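You operate a simulated robot arm through the tools that you are given. There is no shell and no other tool. Be economical: measure what you need, move in short steps, check, and stop when the job is done.

Carry out the task below with a simulated robot arm. There is one attempt and no reset: what you move stays moved.

TASK
Mix blue and yellow dye in the dye trough, one press each, and dye the paper in the yellow clamp.
Fine: use the dye box's dial and green button, blue first, the dial ends on yellow; stir out the streaks, park the paddle, stand the clamp on the teal rack; the other clamps and controls stay.

It is judged by the outcome, as a careful person would: the job done as asked, and still so three seconds after it is handed in. It fails if anything else is knocked over, pushed out of place, dropped, spilled or broken.

THE ROBOT
A 6-joint arm with a two-finger parallel gripper, fixed in place. Base frame: the origin is at the foot of the arm, x ahead of it, y to its left, z up; the work surface is at about z = 80.4. Lengths are in cm, angles in rad, forces in N, time in s.
With the tool pointing down near the work surface it reaches from about 24 to 64 cm from the base axis. Its first joint turns from -1.152 to 1.152 rad. Payload 2.7 kg.
Tool frame: the origin (TCP) lies between the finger pads and is the grasp point; the fingertips stand 2.3 cm ahead of it; z points along the fingers, y is the line along which they close. The gripper opens to 9.4 cm. The fingers are 3.8 cm wide and 1 cm thick; the gripper's body (5.4 by 9.6 cm) begins 3.9 cm behind the TCP.
Orientation is that of the tool frame in the base frame, as a unit quaternion [w, x, y, z]. With the fingers straight down and closing along the base's y, the tool's x points along the base's -x, its y along +y and its z along -z.

THE INTERFACE
- The arm moves only by the tool apply_moves. Its argument "commands" is a list that holds one entry, the list of rows, each a list of 7 numbers: the shift along the tool's x, y, z in cm, then the turn, a rotation vector about the tool's x, y, z in rad, then the gripper command, from -1 (shut) to 1 (fully open), values between in proportion. In form: [[[x, y, z, rx, ry, rz, claw], ...]]. A call has 1 to 10 rows; each row shifts and turns the commanded pose from where the row before left it, along the tool's axes as they then stand. A row lasts 0.2 s, in which the tool goes at most 5 cm and 0.15 rad; a call with a longer step from one row to the next is refused whole, and so is a gripper value outside its range. A pose out of reach is approached as far as the arm can. The call stops where the force on the tool passes 60 N (or 10 N more than at its start, if that is more) or the arm is blocked; 0.2 s more then pass. The fingers move at their own pace (about 4.5 cm/s each) and stop on an object; they squeeze with about 36 N. The grip force told is the motor's: it shows also when the fingers shut on nothing. Time passes only in rows, and 0.2 s behind the last, so rows that do not move let the fingers close. It gives the time, the measured TCP pose, the force on the tool (base axes), the opening and the grip force at its end, in the units of the frame above (readings bear some noise), and new pictures: "views" is both (left out), scene, wrist or none.
- Cameras (640 x 400 px; columns grow to the right, rows downward): "scene" is fixed at [7.03, -41.94, 140.07]; the picture's right is [0.75, -0.66, 0.00], its down [-0.35, -0.41, -0.84] and it looks along [0.55, 0.64, -0.54] (base axes); focal length 308 px, centre (320, 200). "wrist" rides on the gripper at [-3.9, 0, -4.4] in the tool frame; the picture's right is [0.00, -1.00, 0.00], its down [0.97, 0.00, -0.24] and it looks along [0.24, 0.00, 0.97] (tool axes); focal length 218 px, centre (320, 200).
- locate(camera, pixels): for up to 12 pixels [column, row] of the newest picture of that camera ("zoom" is the newest enlarged one), the place [x, y, z] in the base frame of the surface seen there, good to about 0.3 cm, but the place of the scene camera against the robot may be out by one fixed shift of up to 1.8 cm in any direction. No time passes.
- close_up(camera, box): a new picture of the part [left, top, right, bottom] of that camera's present view, enlarged. No time passes.
- finish_job(): hands the job in; it is judged then, once.

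Work in short steps. Measure before you move; look again where a grasp or a placing could have gone wrong, and mend it. You have 80 turns and 120 pictures in all, the two below and enlarged ones among them. Open the gripper and draw the arm clear of the work before you hand the job in, unless the task says otherwise; then end with one line.

The tools are called after ">>>" as name(argument=value, ...) on one line, values as JSON. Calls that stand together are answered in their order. apply_moves: Moves the arm, as the interface text tells. Its arguments: {"type":"object","properties":{"commands":{"type":"array"},"views":{"type":"string","enum":["both","scene","wrist","none"]}},"required":["commands"]} The other tools are called the same way: locate (camera, pixels) gives the place of the surface under pixels of a picture; close_up (camera, box) takes an enlarged picture of a part of a camera's view; finish_job () hands the job in.

At the start:

```text
time: 0.0
tcp_pos: [46.23, 2.58, 118.17]
ee_rot: [0.001, 0.0, 1.0, 0.0]
contact_force: [-0.1, 0.4, 0.4]
width: 9.42
finger_force: 0.2
```

scene: 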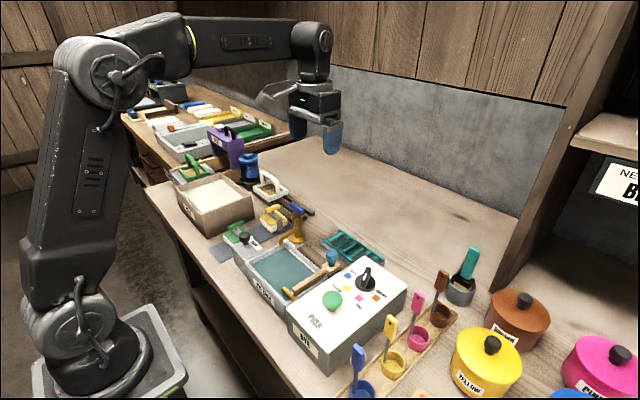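
wrist: 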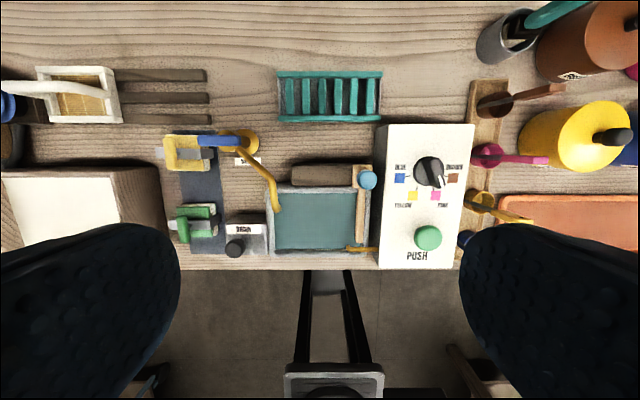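

The wrist view shows the trough (275-370, 185-255), dye box (380-475, 125-268), clamps (165-215) and the teal rack (280-380, 72-122). I'll enlarge these.

>>> close_up(camera="wrist", box=[140, 110, 300, 270])

>>> close_up(camera="wrist", box=[260, 60, 500, 280])

>>> close_up(camera="scene", box=[170, 140, 430, 380])

>>> locate(camera="wrist", pixels=[[428, 238], [430, 168], [436, 182], [320, 220], [367, 180], [360, 215], [350, 249], [330, 95], [283, 97], [378, 97], [190, 140], [240, 142]])

```text
2.50 times, centred on (220, 190) of wrist
```

zoom: 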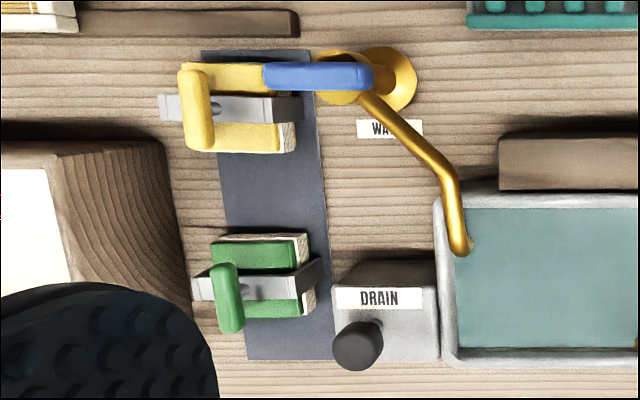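

```text
1.82 times, centred on (380, 170) of wrist
```

zoom: 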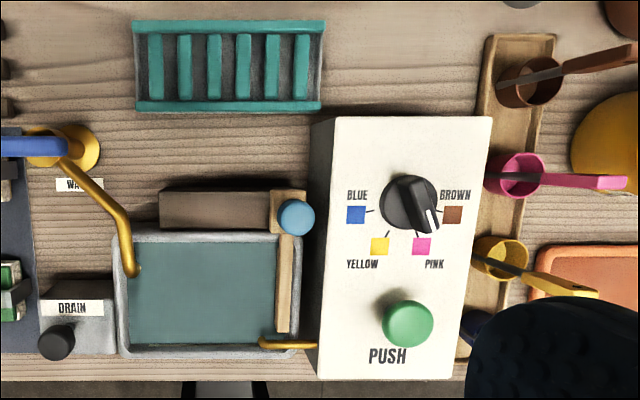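

```text
1.67 times, centred on (300, 260) of scene
```

zoom: 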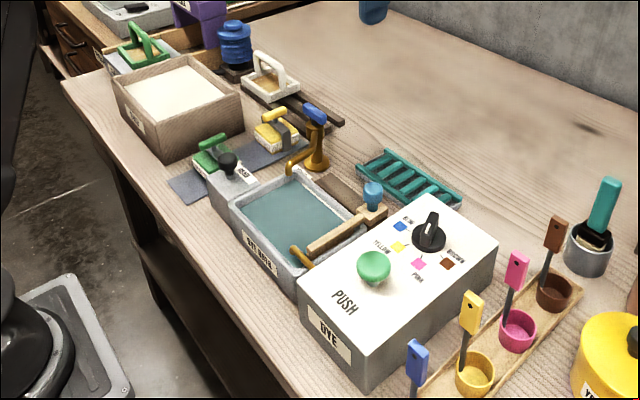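

```text
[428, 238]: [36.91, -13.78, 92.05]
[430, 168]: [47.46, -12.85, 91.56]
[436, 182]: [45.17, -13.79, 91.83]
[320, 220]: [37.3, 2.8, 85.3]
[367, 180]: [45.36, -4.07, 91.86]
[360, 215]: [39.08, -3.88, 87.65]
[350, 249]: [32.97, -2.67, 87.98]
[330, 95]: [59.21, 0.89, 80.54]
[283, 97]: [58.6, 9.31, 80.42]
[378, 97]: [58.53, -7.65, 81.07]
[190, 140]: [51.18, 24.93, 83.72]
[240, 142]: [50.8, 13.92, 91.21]
```

I'll move closer above the dye box and trough for a better view of dial and paddle.

>>> apply_moves(commands=[[[0, -4, 4, 0, 0, 0, 1], [0, -4, 4, 0, 0, 0, 1], [0, -3, 3, 0, 0, 0, 1], [0, 0, 0, 0, 0, 0, 1]]])

>>> close_up(camera="scene", box=[240, 200, 400, 320])

>>> close_up(camera="wrist", box=[180, 60, 420, 300])

```text
refused: row 1 steps farther than a row can; nothing moved
```

```text
3.33 times, centred on (320, 260) of scene
```

zoom: 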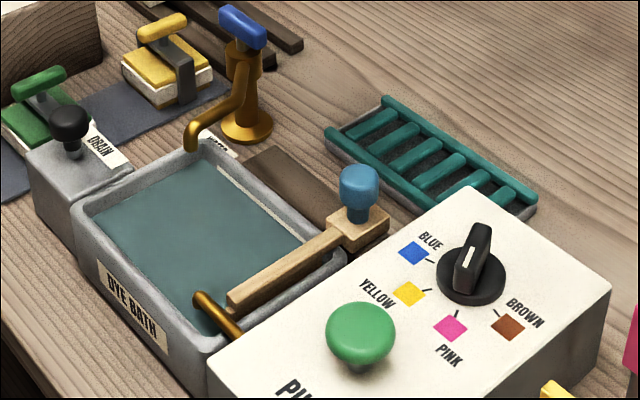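

```text
1.67 times, centred on (300, 180) of wrist
```

zoom: 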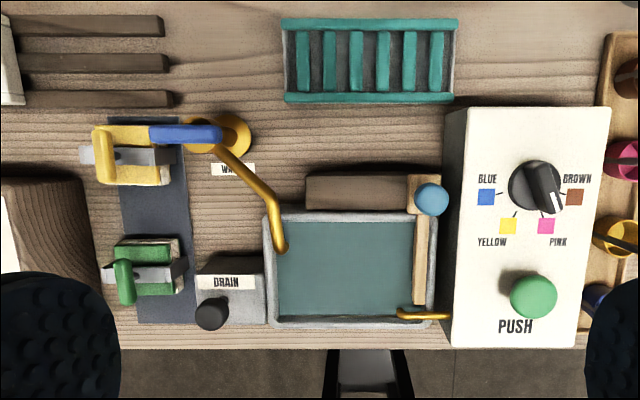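

The paddle looks like a slide block with blue knob on a rail. I'll go nearer in smaller steps.

>>> apply_moves(commands=[[[0, -3, 2.5, 0, 0, 0, 1], [0, -3, 2.5, 0, 0, 0, 1], [0, -3, 2.5, 0, 0, 0, 1], [0, -3, 2.5, 0, 0, 0, 1], [0, -3, 0, 0, 0, 0, 1], [0, 0, 0, 0, 0, 0, 1]]])

>>> close_up(camera="wrist", box=[180, 100, 420, 320])

```text
time: 1.4
tcp_pos: [46.42, -12.36, 108.21]
ee_rot: [0.001, 0.0, 1.0, 0.0]
contact_force: [0.0, 0.4, 0.5]
width: 9.41
finger_force: 0.0
```

scene: 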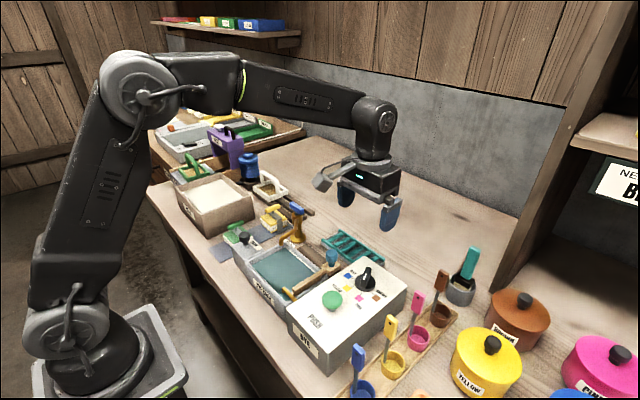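
wrist: 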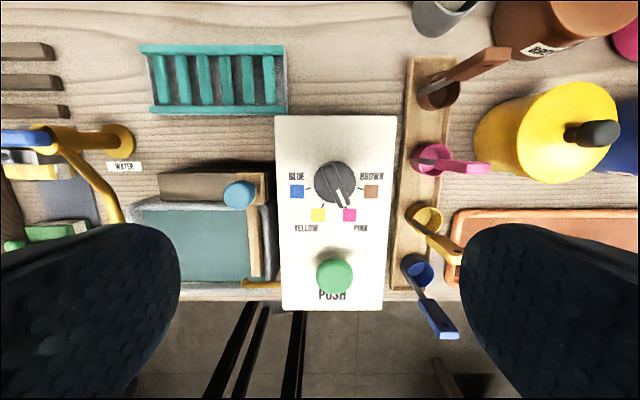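

```text
1.82 times, centred on (300, 210) of wrist
```

zoom: 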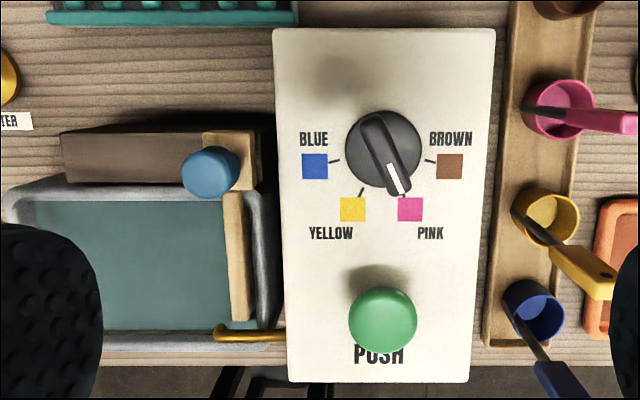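

Dial points at pink (pointer ~26° right of down). I measure the dial, button, box top and paddle parts.

>>> locate(camera="zoom", pixels=[[386, 152], [372, 122], [397, 178], [352, 160], [418, 150], [382, 318], [382, 250], [335, 160], [361, 191], [205, 172], [238, 160], [235, 260]])

>>> close_up(camera="scene", box=[310, 240, 400, 320])

```text
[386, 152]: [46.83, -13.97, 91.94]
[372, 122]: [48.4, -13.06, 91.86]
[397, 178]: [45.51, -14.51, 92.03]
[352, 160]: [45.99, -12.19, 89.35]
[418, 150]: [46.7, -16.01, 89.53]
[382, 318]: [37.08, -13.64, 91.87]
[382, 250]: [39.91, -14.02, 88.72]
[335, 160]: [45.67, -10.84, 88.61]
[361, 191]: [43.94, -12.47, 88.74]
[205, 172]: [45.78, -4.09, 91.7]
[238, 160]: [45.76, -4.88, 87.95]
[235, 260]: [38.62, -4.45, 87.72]
```

```text
5.00 times, centred on (355, 280) of scene
```

zoom: 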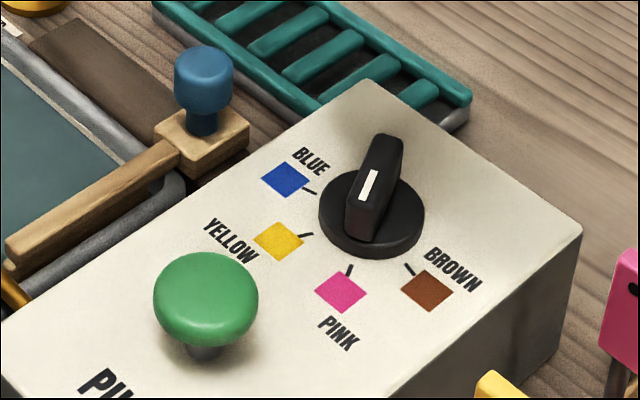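

Ridge centre ≈ (46.9,-13.85), top z≈91.95. I align above it with fingers across the ridge, and lower partway.

>>> apply_moves(commands=[[[-0.5, -1.5, 0, 0, 0, 0, -0.15], [0, 0, 3, 0, 0, -0.148, -0.15], [0, 0, 3, 0, 0, -0.148, -0.15], [0, 0, 3, 0, 0, -0.148, -0.15], [0, 0, 1, 0, 0, 0, -0.15], [0, 0, 0, 0, 0, 0, -0.15]]])

>>> close_up(camera="wrist", box=[220, 120, 420, 300])

```text
time: 2.8
tcp_pos: [46.88, -13.93, 98.17]
ee_rot: [0.001, -0.22, 0.975, 0.0]
contact_force: [0.8, 0.1, 0.5]
width: 3.98
finger_force: 0.1
```

scene: 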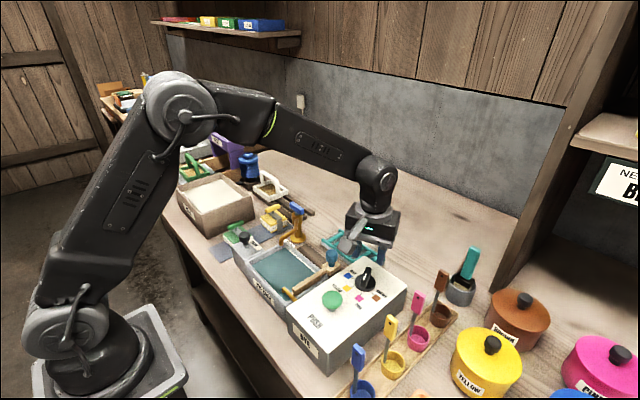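
wrist: 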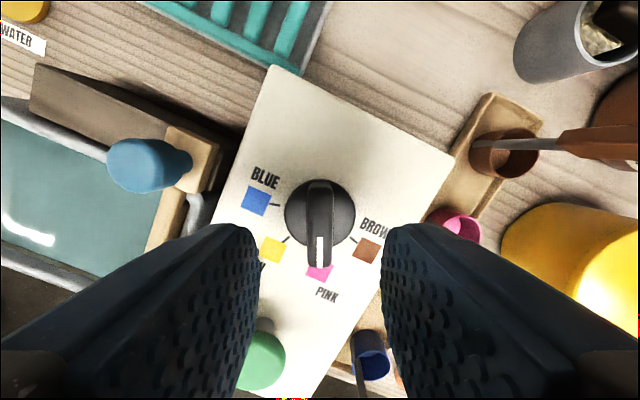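

```text
2.22 times, centred on (320, 210) of wrist
```

zoom: 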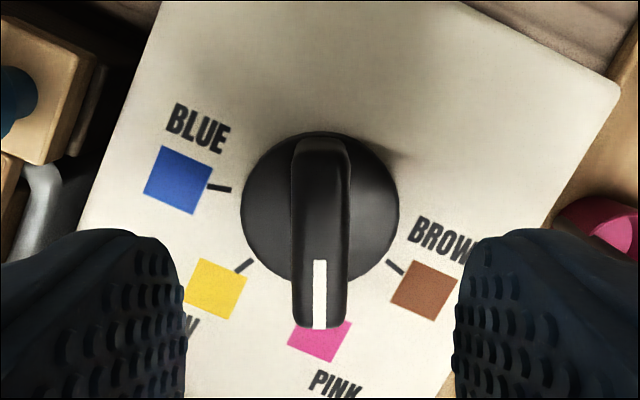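

Well centred (ridge at column 320). Lower 5.8 cm and close.

>>> apply_moves(commands=[[[0, 0, 3, 0, 0, 0, -0.15], [0, 0, 2.7, 0, 0, 0, -0.15], [0, 0, 0, 0, 0, 0, -0.15], [0, 0, 0, 0, 0, 0, -1], [0, 0, 0, 0, 0, 0, -1], [0, 0, 0, 0, 0, 0, -1], [0, 0, 0, 0, 0, 0, -1]]], views="wrist")

```text
time: 4.4
tcp_pos: [46.82, -13.86, 92.62]
ee_rot: [0.001, -0.22, 0.976, 0.0]
contact_force: [4.7, -6.3, -4.8]
width: 1.39
finger_force: 44.4
```

wrist: 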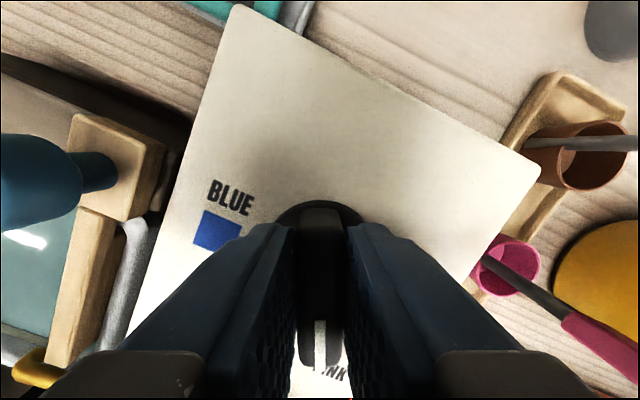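

Gripped (1.39 cm). Turn clockwise (positive about tool z).

>>> apply_moves(commands=[[[0, 0, 0, 0, 0, 0.14, -1], [0, 0, 0, 0, 0, 0.14, -1], [0, 0, 0, 0, 0, 0.14, -1], [0, 0, 0, 0, 0, 0.14, -1], [0, 0, 0, 0, 0, 0.14, -1], [0, 0, 0, 0, 0, 0.14, -1]]], views="wrist")

```text
time: 5.8
tcp_pos: [46.8, -14.16, 92.56]
ee_rot: [0.002, 0.198, 0.98, -0.002]
contact_force: [7.2, -30.5, 7.5]
width: 1.38
finger_force: 44.8
```

wrist: 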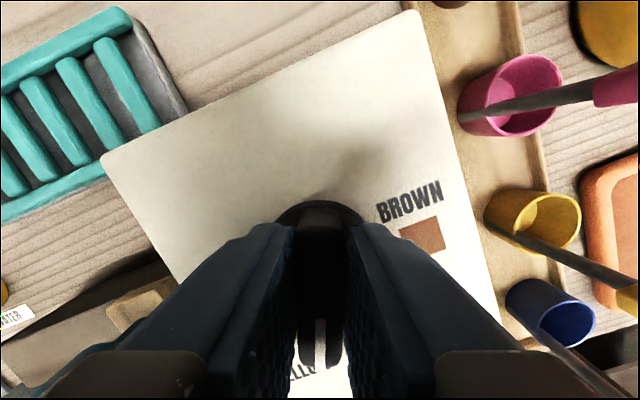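

Side force of 30 N suggests the axis is slightly further in -y; I shift 0.25 cm and continue.

>>> apply_moves(commands=[[[-0.1, -0.23, 0, 0, 0, 0, -1], [0, 0, 0, 0, 0, 0.14, -1], [0, 0, 0, 0, 0, 0.14, -1], [0, 0, 0, 0, 0, 0.14, -1]]], views="wrist")

```text
time: 6.8
tcp_pos: [46.8, -14.28, 92.57]
ee_rot: [0.001, 0.398, 0.918, -0.003]
contact_force: [-13.1, -23.5, 21.6]
width: 1.37
finger_force: 44.7
```

wrist: 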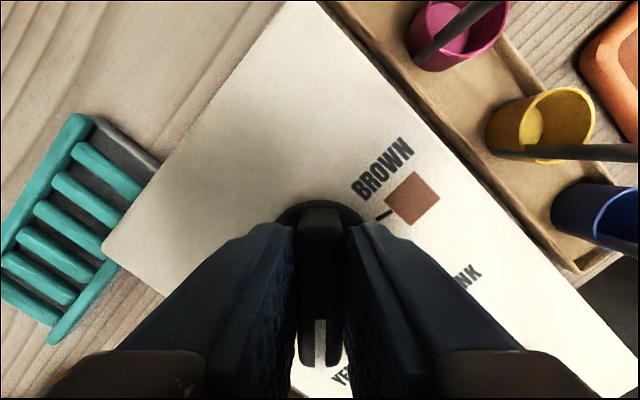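

Turning is following; continue to blue, about 0.45 rad more.

>>> apply_moves(commands=[[[0, 0, 0, 0, 0, 0.12, -1], [0, 0, 0, 0, 0, 0.12, -1], [0, 0, 0, 0, 0, 0.12, -1], [0, 0, 0, 0, 0, 0.09, -1], [0, 0, 0, 0, 0, 0, -1]]])

>>> close_up(camera="scene", box=[310, 240, 400, 320])

```text
time: 8.0
tcp_pos: [46.57, -14.32, 92.55]
ee_rot: [0.0, 0.593, 0.805, -0.002]
contact_force: [-34.7, -21.0, 30.3]
width: 1.4
finger_force: 45.0
```

scene: 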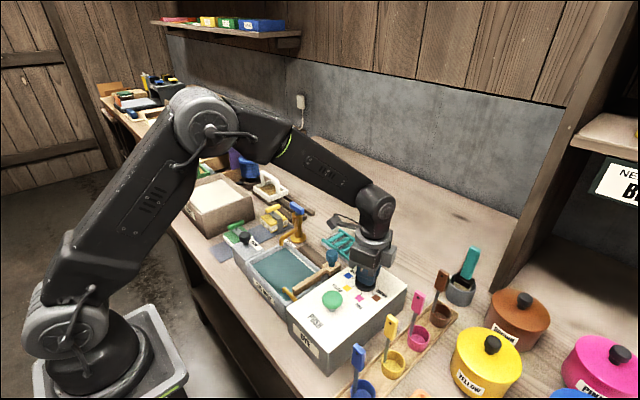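
wrist: 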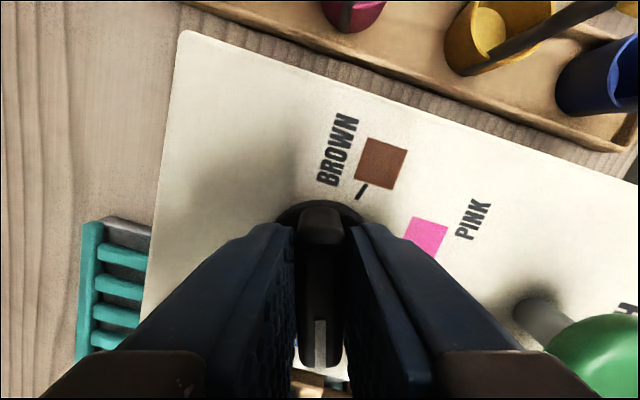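

```text
5.00 times, centred on (355, 280) of scene
```

zoom: 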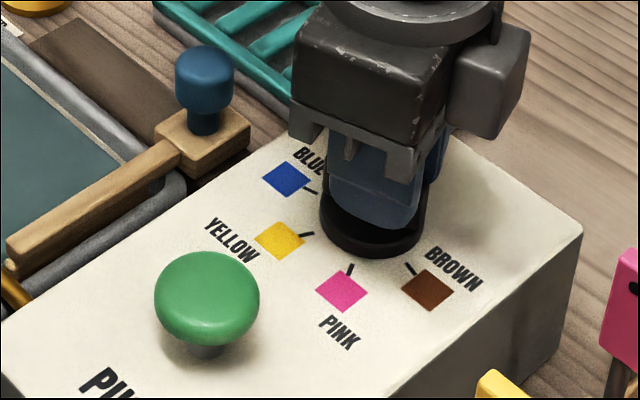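

Tool is at 1.27 rad, near blue. Release, lift and look.

>>> apply_moves(commands=[[[0, 0, 0, 0, 0, 0, -0.3], [0, 0, 0, 0, 0, 0, -0.15], [0, 0, 0, 0, 0, 0, -0.15], [0, 0, -3, 0, 0, 0, -0.15], [0, 0, -3, 0, 0, 0, -0.15], [0, 0, 0, 0, 0, 0, -0.15]]], views="wrist")

>>> close_up(camera="wrist", box=[220, 120, 420, 300])

>>> close_up(camera="scene", box=[310, 240, 400, 320])

```text
time: 9.4
tcp_pos: [47.01, -14.19, 98.41]
ee_rot: [0.001, 0.591, 0.807, 0.0]
contact_force: [-0.4, -0.3, -0.5]
width: 4.0
finger_force: 0.0
```

wrist: 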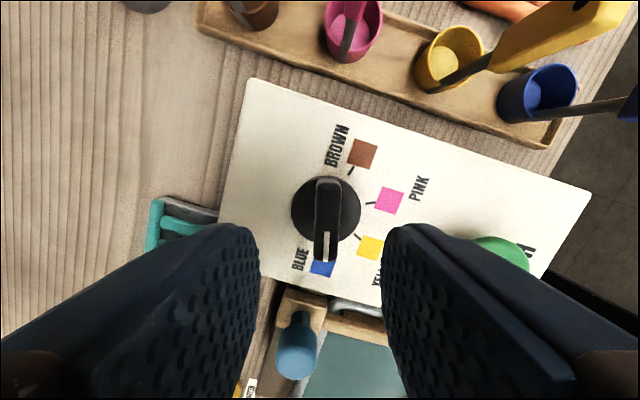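

```text
2.22 times, centred on (320, 210) of wrist
```

zoom: 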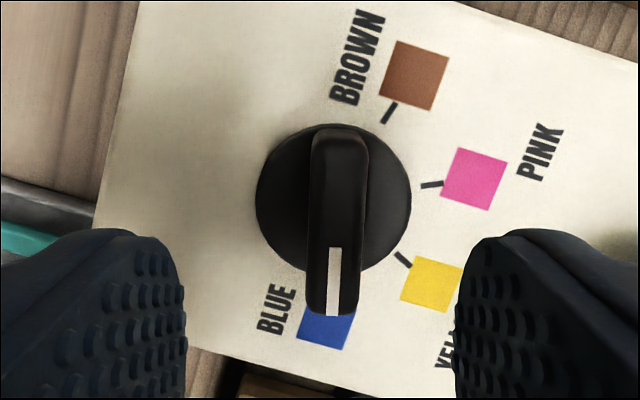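

```text
5.00 times, centred on (355, 280) of scene
```

zoom: 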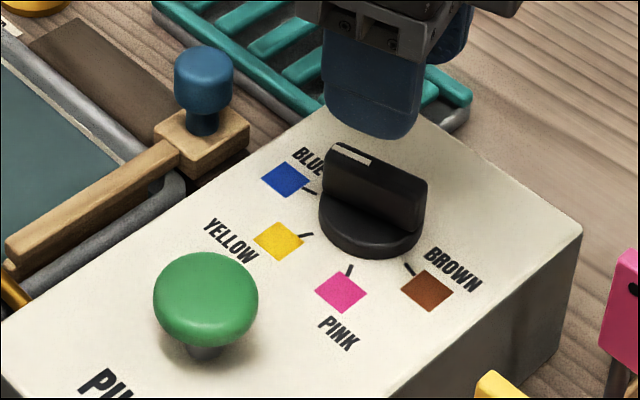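

The dial is on blue. I close the fingers and move over the green button at (37.0,-13.7), keeping orientation.

>>> apply_moves(commands=[[[0, 0, 0, 0, 0, 0, -1], [1.16, -3.13, 0, 0, 0, 0, -1], [1.16, -3.13, 0, 0, 0, 0, -1], [1.17, -3.13, 0, 0, 0, 0, -1], [0, 0, 2.5, 0, 0, 0, -1], [0, 0, 0, 0, 0, 0, -1]]])

>>> close_up(camera="scene", box=[240, 220, 400, 340])

```text
time: 10.8
tcp_pos: [36.79, -13.51, 95.93]
ee_rot: [0.002, 0.592, 0.806, 0.0]
contact_force: [0.0, 0.3, 0.1]
width: 0.0
finger_force: 36.3
```

scene: 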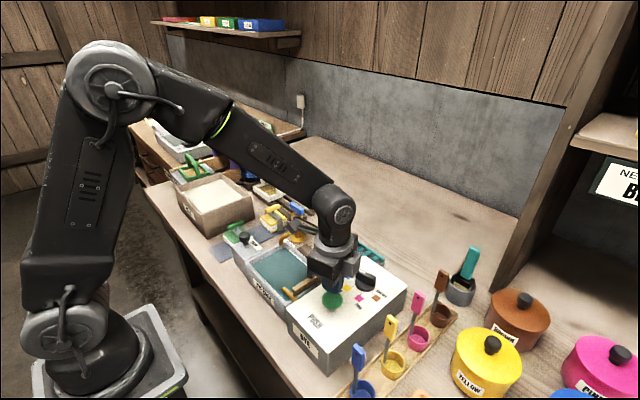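
wrist: 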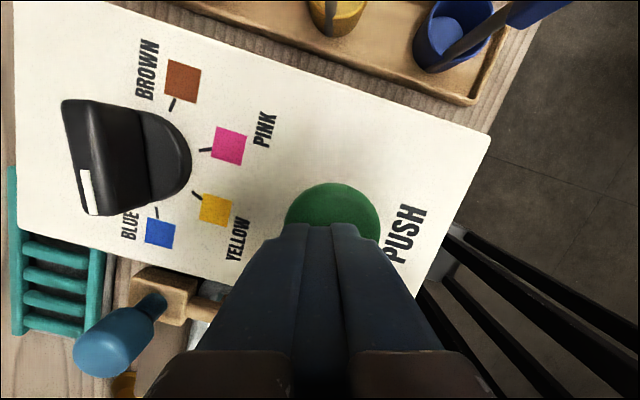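

```text
3.33 times, centred on (320, 280) of scene
```

zoom: 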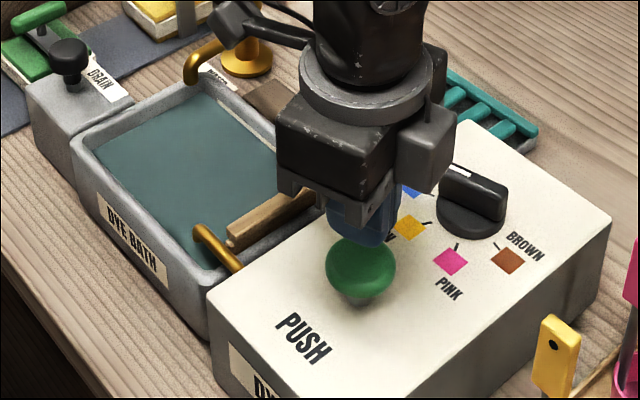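

Fingertips are above the button, tips at ~93.6. Press down in short steps.

>>> apply_moves(commands=[[[0, 0, 1.2, 0, 0, 0, -1], [0, 0, 0.5, 0, 0, 0, -1], [0, 0, 0.5, 0, 0, 0, -1], [0, 0, 0.4, 0, 0, 0, -1], [0, 0, 0.4, 0, 0, 0, -1]]], views="scene")

>>> close_up(camera="scene", box=[240, 220, 400, 340])

```text
time: 12.0
tcp_pos: [36.96, -13.59, 93.1]
ee_rot: [0.002, 0.591, 0.806, 0.001]
contact_force: [1.8, 2.0, 5.6]
width: 0.04
finger_force: 36.2
```

scene: 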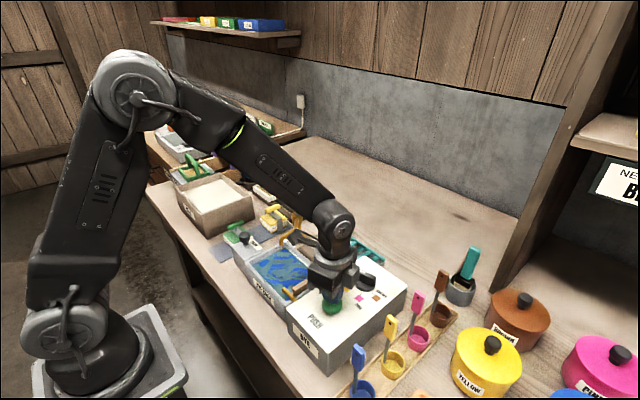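

```text
3.33 times, centred on (320, 280) of scene
```

zoom: 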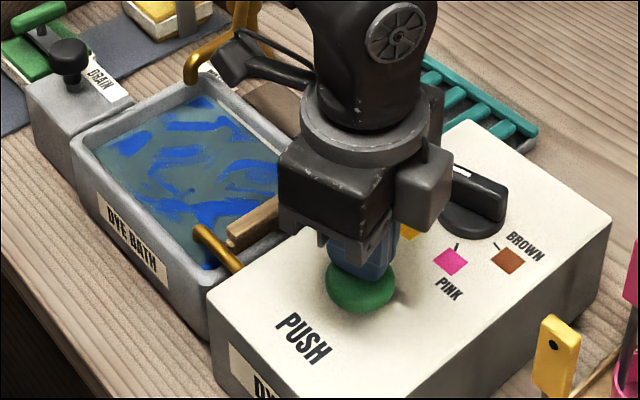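

Blue poured. I lift and return above the dial, opening to 4 cm.

>>> apply_moves(commands=[[[0, 0, -3, 0, 0, 0, -1], [0, 0, -2.3, 0, 0, 0, -1], [-1.18, 3.14, 0, 0, 0, 0, -1], [-1.18, 3.14, 0, 0, 0, 0, -1], [-1.18, 3.14, 0, 0, 0, 0, -0.15], [0, 0, 0, 0, 0, 0, -0.15], [0, 0, 0, 0, 0, 0, -0.15]]])

>>> close_up(camera="wrist", box=[220, 120, 420, 300])

```text
time: 13.6
tcp_pos: [47.08, -14.01, 98.02]
ee_rot: [0.001, 0.591, 0.806, 0.0]
contact_force: [0.3, -0.9, -0.7]
width: 4.0
finger_force: 0.1
```

scene: 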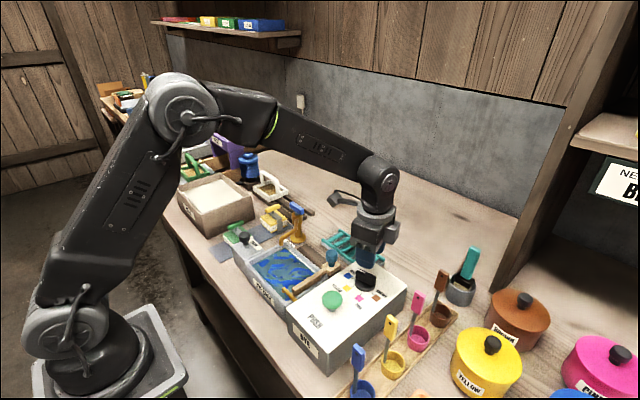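
wrist: 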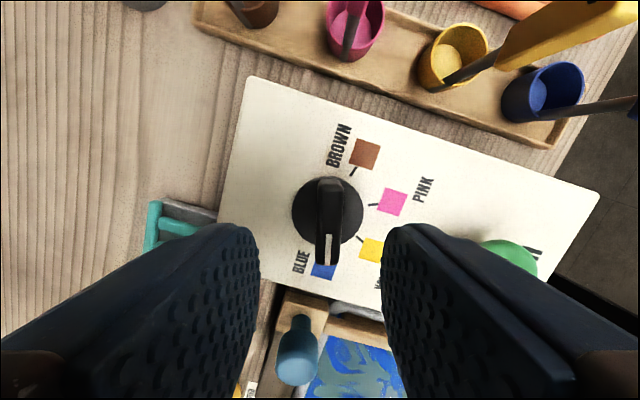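

```text
2.22 times, centred on (320, 210) of wrist
```

zoom: 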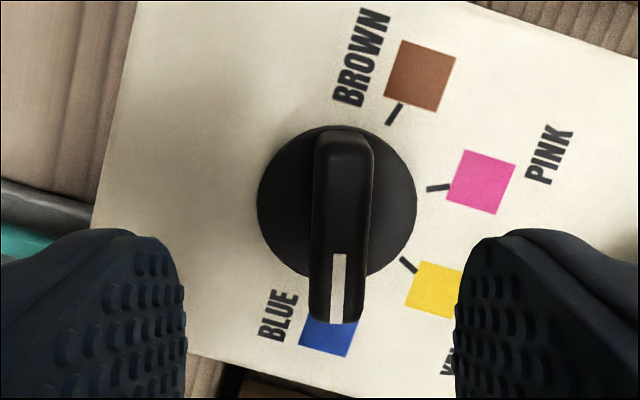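

Ridge is ~0.35 cm to the right in view; shift, descend and grip.

>>> apply_moves(commands=[[[0, -0.35, 0, 0, 0, 0, -0.15], [0, 0, 3, 0, 0, 0, -0.15], [0, 0, 2.5, 0, 0, 0, -0.15], [0, 0, 0, 0, 0, 0, -0.15], [0, 0, 0, 0, 0, 0, -1], [0, 0, 0, 0, 0, 0, -1], [0, 0, 0, 0, 0, 0, -1], [0, 0, 0, 0, 0, 0, -1]]], views="none")

>>> apply_moves(commands=[[[0, 0, 0, 0, 0, -0.14, -1], [0, 0, 0, 0, 0, -0.14, -1], [0, 0, 0, 0, 0, -0.14, -1], [0, 0, 0, 0, 0, -0.14, -1], [0, 0, 0, 0, 0, -0.14, -1], [0, 0, 0, 0, 0, -0.14, -1], [0, 0, 0, 0, 0, 0, -1]]], views="wrist")

```text
time: 15.4
tcp_pos: [46.53, -14.38, 92.45]
ee_rot: [0.0, 0.592, 0.806, 0.0]
contact_force: [-3.3, -1.4, -0.8]
width: 1.4
finger_force: 44.9
```

```text
time: 17.0
tcp_pos: [46.71, -14.09, 92.64]
ee_rot: [0.0, 0.211, 0.978, 0.001]
contact_force: [14.9, 14.0, -32.0]
width: 1.37
finger_force: 44.2
```

wrist: 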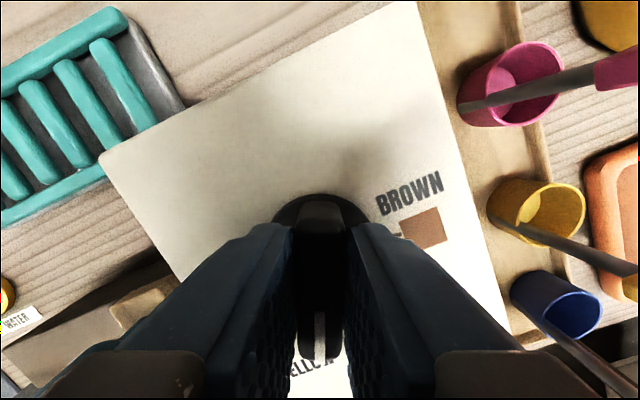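

Turned to ~0.425 rad, i.e. yellow. Release, lift and check.

>>> apply_moves(commands=[[[0, 0, 0, 0, 0, 0, -0.3], [0, 0, 0, 0, 0, 0, -0.15], [0, 0, 0, 0, 0, 0, -0.15], [0, 0, -3, 0, 0, 0, -0.15], [0, 0, -3, 0, 0, 0, -0.15], [0, 0, 0, 0, 0, 0, -0.15]]], views="wrist")

>>> close_up(camera="wrist", box=[220, 120, 420, 300])

>>> close_up(camera="scene", box=[310, 240, 400, 320])

```text
time: 18.4
tcp_pos: [46.38, -14.25, 98.82]
ee_rot: [0.001, 0.211, 0.978, 0.0]
contact_force: [-0.2, -0.5, 0.4]
width: 4.01
finger_force: 0.1
```

wrist: 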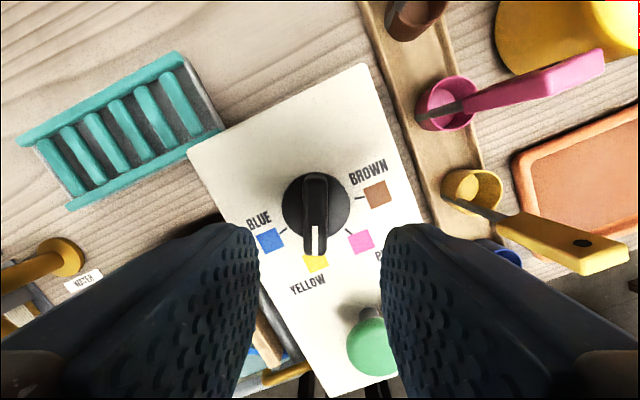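

```text
2.22 times, centred on (320, 210) of wrist
```

zoom: 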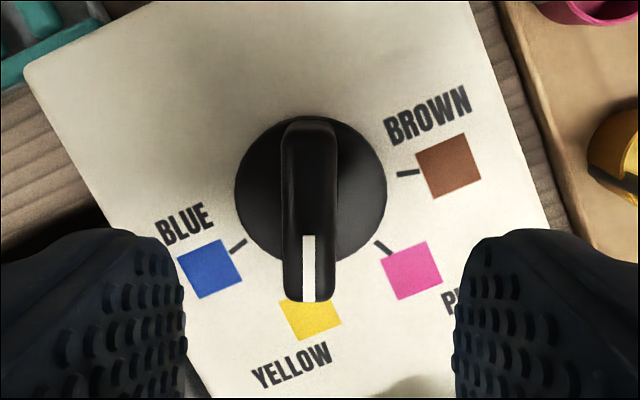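

```text
5.00 times, centred on (355, 280) of scene
```

zoom: 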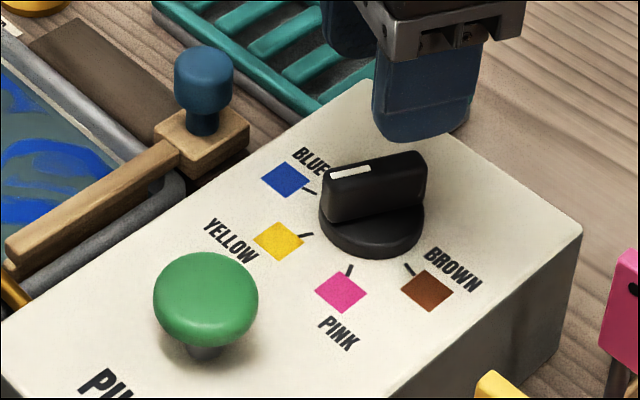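

On yellow. Move to the button with closed fingers and press once.

>>> apply_moves(commands=[[[2.93, -1.1, 0, 0, 0, 0, -1], [2.93, -1.1, 0, 0, 0, 0, -1], [2.93, -1.1, 0, 0, 0, 0, -1], [0, 0, 2.9, 0, 0, 0, -1], [0, 0, 0, 0, 0, 0, -1], [0, 0, 0, 0, 0, 0, -1]]], views="wrist")

```text
time: 19.8
tcp_pos: [37.14, -13.58, 95.73]
ee_rot: [0.001, 0.212, 0.977, 0.0]
contact_force: [-0.2, 0.1, 0.6]
width: 0.0
finger_force: 35.8
```

wrist: 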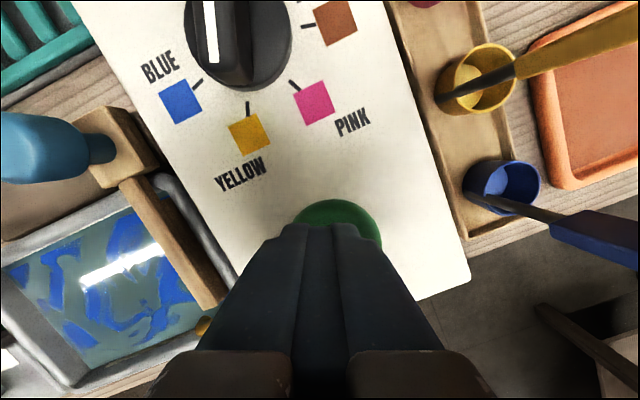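

>>> apply_moves(commands=[[[0, 0, 1.2, 0, 0, 0, -1], [0, 0, 0.5, 0, 0, 0, -1], [0, 0, 0.5, 0, 0, 0, -1], [0, 0, 0.5, 0, 0, 0, -1], [0, 0, -2.7, 0, 0, 0, -1], [0, 0, -3, 0, 0, 0, -1], [0, 0, 0, 0, 0, 0, -1]]])

>>> close_up(camera="scene", box=[210, 180, 370, 320])

```text
time: 21.4
tcp_pos: [36.99, -13.73, 98.85]
ee_rot: [0.001, 0.211, 0.978, 0.0]
contact_force: [-0.2, -0.1, -0.2]
width: 0.0
finger_force: 36.2
```

scene: 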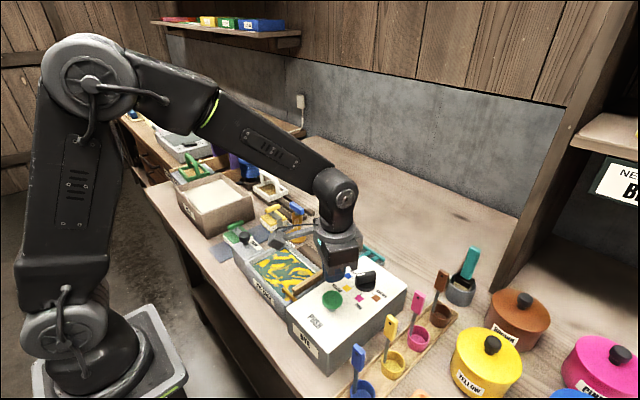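
wrist: 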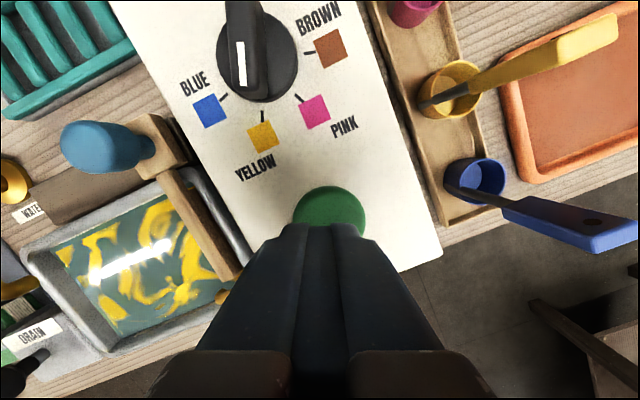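

```text
2.86 times, centred on (290, 250) of scene
```

zoom: 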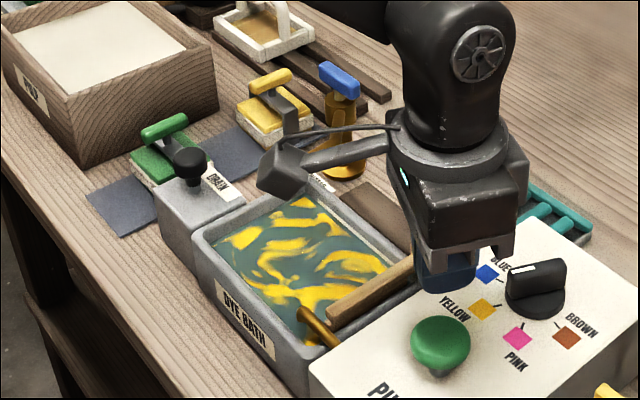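

Yellow poured too. Next the paddle: lift, square up and view the blue knob from above.

>>> apply_moves(commands=[[[0, 0, -2, 0, 0, -0.142, -1], [0, 0, -2, 0, 0, -0.142, -1], [0, 0, -2, 0, 0, -0.141, -0.15], [-2.7, 3.1, 0, 0, 0, 0, -0.15], [-2.7, 3.1, 0, 0, 0, 0, -0.15], [-2.7, 3.1, 0, 0, 0, 0, -0.15], [0, 0, 0, 0, 0, 0, -0.15]]], views="wrist")

>>> close_up(camera="wrist", box=[180, 100, 420, 320])

```text
time: 23.0
tcp_pos: [45.44, -4.51, 104.96]
ee_rot: [0.001, 0.0, 1.0, 0.0]
contact_force: [-0.6, 0.7, -0.6]
width: 4.01
finger_force: 0.1
```

wrist: 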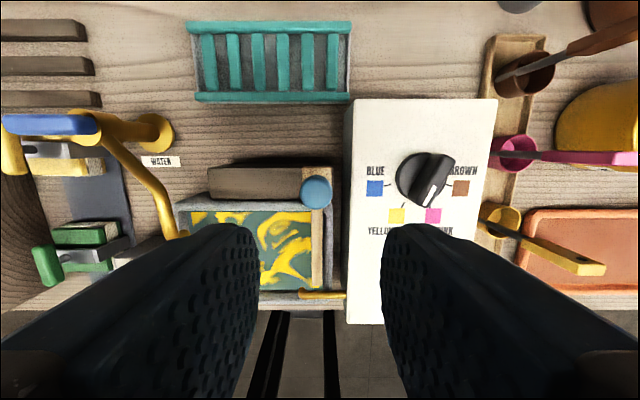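

```text
1.82 times, centred on (300, 210) of wrist
```

zoom: 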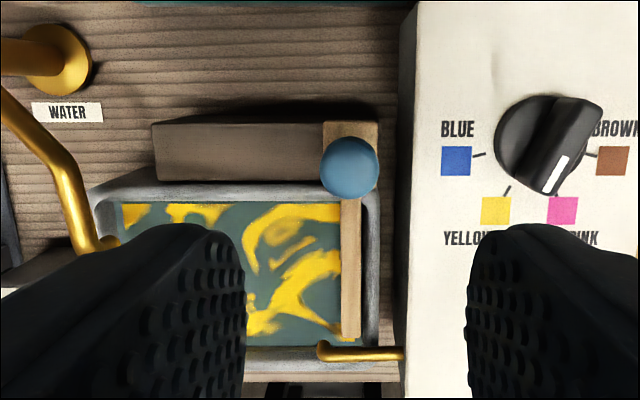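

>>> locate(camera="zoom", pixels=[[349, 165], [330, 165], [368, 170], [350, 128], [348, 330], [322, 350], [158, 130], [158, 172], [102, 245], [365, 330], [60, 180], [140, 215]])

>>> close_up(camera="scene", box=[230, 200, 370, 310])

```text
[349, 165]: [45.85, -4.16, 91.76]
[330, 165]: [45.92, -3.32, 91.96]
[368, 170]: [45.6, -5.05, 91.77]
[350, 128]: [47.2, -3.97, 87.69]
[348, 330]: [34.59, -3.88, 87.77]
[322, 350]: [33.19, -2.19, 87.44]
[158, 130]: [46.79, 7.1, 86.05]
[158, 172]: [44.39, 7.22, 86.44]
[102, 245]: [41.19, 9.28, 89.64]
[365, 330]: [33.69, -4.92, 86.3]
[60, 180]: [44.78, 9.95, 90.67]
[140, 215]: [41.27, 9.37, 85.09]
```

```text
3.64 times, centred on (300, 255) of scene
```

zoom: 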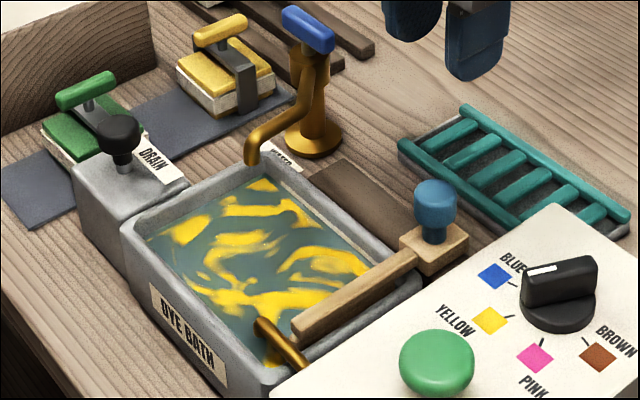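

Knob at (45.75,-4.2), top 91.9. Descend with ~3.2 cm opening and grip it.

>>> apply_moves(commands=[[[-0.31, 0.31, 3, 0, 0, 0, -0.32], [0, 0, 3, 0, 0, 0, -0.32], [0, 0, 3, 0, 0, 0, -0.32], [0, 0, 2.4, 0, 0, 0, -0.32], [0, 0, 1.9, 0, 0, 0, -0.32], [0, 0, 0, 0, 0, 0, -0.32], [0, 0, 0, 0, 0, 0, -1], [0, 0, 0, 0, 0, 0, -1], [0, 0, 0, 0, 0, 0, -1]]])

>>> close_up(camera="scene", box=[230, 180, 370, 310])

```text
time: 25.0
tcp_pos: [45.74, -4.02, 91.57]
ee_rot: [0.001, 0.001, 1.0, 0.0]
contact_force: [1.3, 1.0, -5.5]
width: 2.77
finger_force: 45.3
```

scene: 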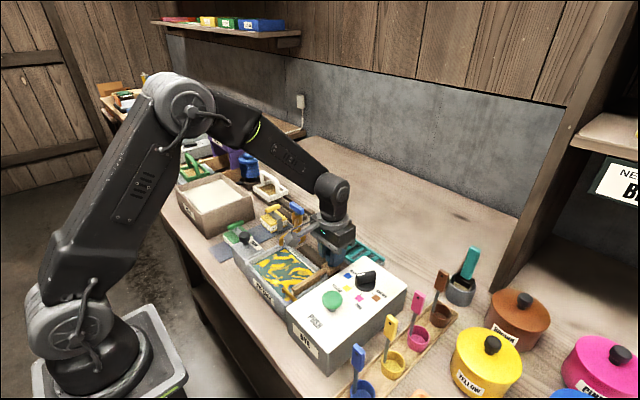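
wrist: 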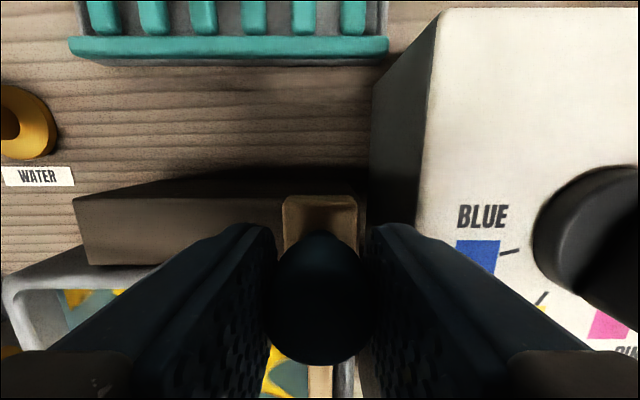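

```text
3.08 times, centred on (300, 245) of scene
```

zoom: 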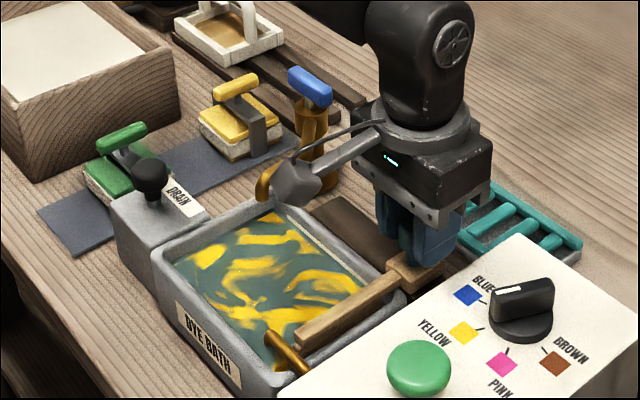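

Gripped. Slide the paddle left (+y) carefully.

>>> apply_moves(commands=[[[0, 1, 0, 0, 0, 0, -1], [0, 1, 0, 0, 0, 0, -1], [0, 1, 0, 0, 0, 0, -1], [0, 1, 0, 0, 0, 0, -1]]])

>>> close_up(camera="scene", box=[230, 180, 370, 310])

```text
time: 26.0
tcp_pos: [45.64, 0.1, 91.49]
ee_rot: [0.001, 0.001, 1.0, 0.0]
contact_force: [10.1, 1.6, -11.8]
width: 2.74
finger_force: 45.2
```

scene: 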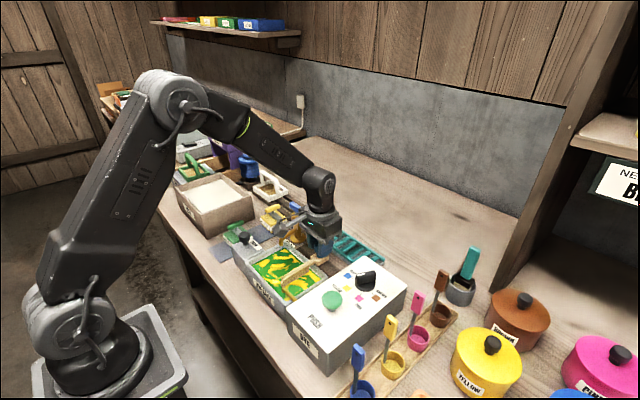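
wrist: 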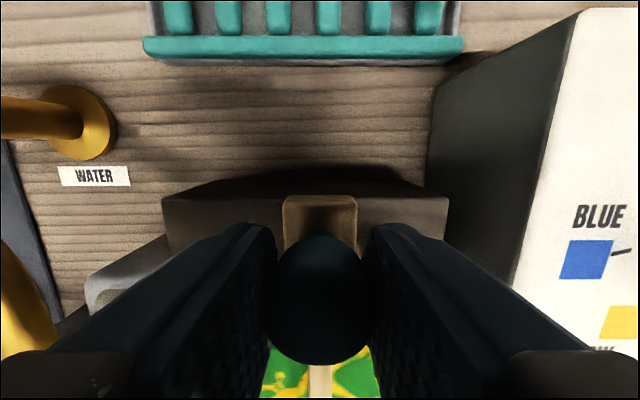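

```text
3.08 times, centred on (300, 245) of scene
```

zoom: 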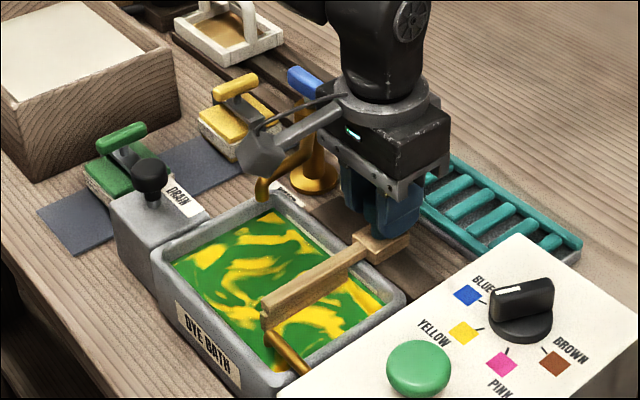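

It slides and the bath turns green. Continue to y≈4.6.

>>> apply_moves(commands=[[[0, 1, 0, 0, 0, 0, -1], [0, 1, 0, 0, 0, 0, -1], [0, 1, 0, 0, 0, 0, -1], [0, 0.8, 0, 0, 0, 0, -1], [0, 0.7, 0, 0, 0, 0, -1]]])

>>> close_up(camera="scene", box=[230, 180, 370, 310])

```text
time: 27.2
tcp_pos: [45.76, 4.61, 91.61]
ee_rot: [0.0, 0.001, 1.0, 0.0]
contact_force: [2.9, 0.7, -25.2]
width: 2.7
finger_force: 44.7
```

scene: 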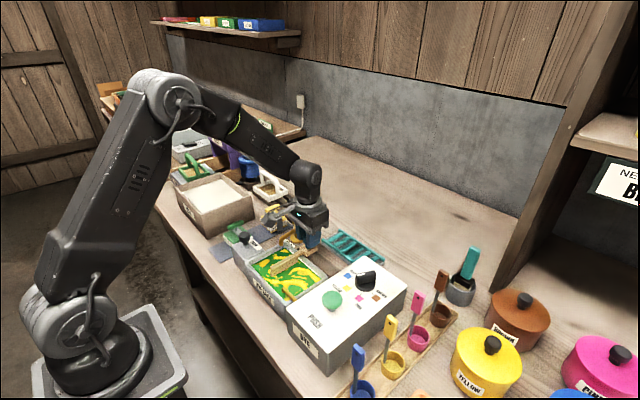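
wrist: 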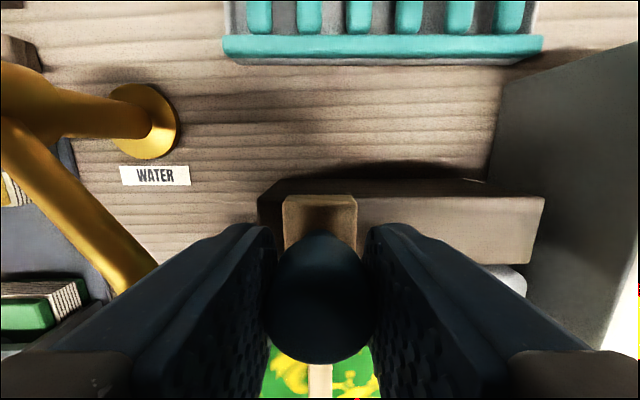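

```text
3.08 times, centred on (300, 245) of scene
```

zoom: 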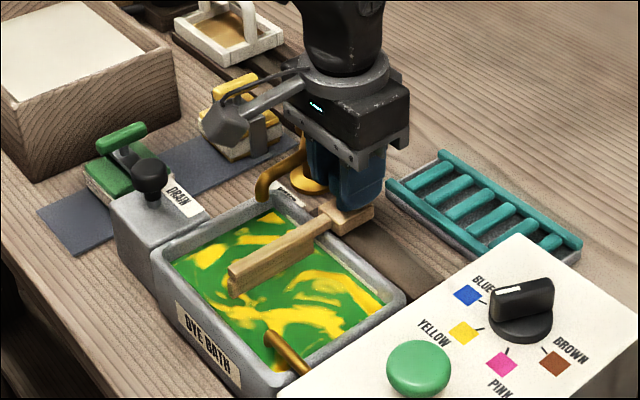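

Fewer streaks. Stroke back to y≈-4 and forth again.

>>> apply_moves(commands=[[[0, -1.1, 0, 0, 0, 0, -1], [0, -1.1, 0, 0, 0, 0, -1], [0, -1.1, 0, 0, 0, 0, -1], [0, -1.1, 0, 0, 0, 0, -1], [0, -1.1, 0, 0, 0, 0, -1], [0, -1.1, 0, 0, 0, 0, -1], [0, -1.1, 0, 0, 0, 0, -1], [0, -0.6, 0, 0, 0, 0, -1]]], views="none")

>>> apply_moves(commands=[[[0, 1.1, 0, 0, 0, 0, -1], [0, 1.1, 0, 0, 0, 0, -1], [0, 1.1, 0, 0, 0, 0, -1], [0, 1.1, 0, 0, 0, 0, -1], [0, 1.1, 0, 0, 0, 0, -1], [0, 1.1, 0, 0, 0, 0, -1], [0, 1.1, 0, 0, 0, 0, -1], [0, 0.8, 0, 0, 0, 0, -1]]], views="scene")

>>> close_up(camera="scene", box=[230, 180, 370, 310])

```text
time: 29.0
tcp_pos: [45.67, -3.92, 91.51]
ee_rot: [0.0, 0.0, 1.0, 0.0]
contact_force: [-11.6, -0.8, -10.6]
width: 2.74
finger_force: 45.0
```

```text
time: 30.8
tcp_pos: [45.65, 4.67, 91.56]
ee_rot: [0.001, -0.002, 1.0, 0.0]
contact_force: [-6.0, -1.0, -9.8]
width: 2.74
finger_force: 44.9
```

scene: 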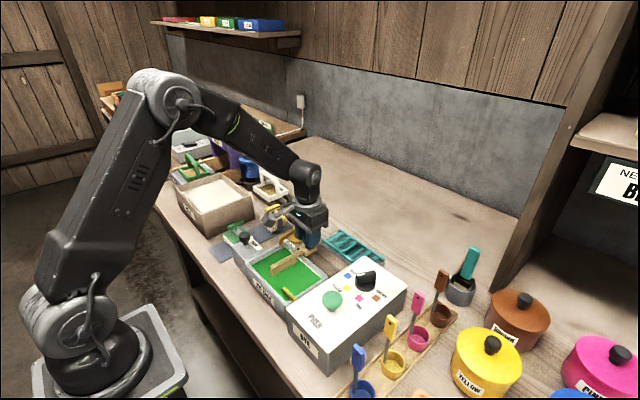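

```text
3.08 times, centred on (300, 245) of scene
```

zoom: 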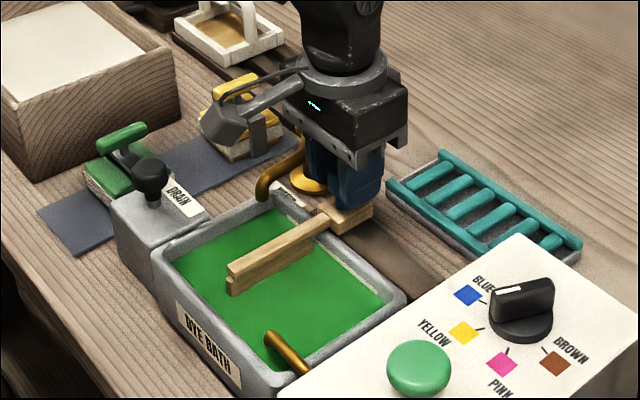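

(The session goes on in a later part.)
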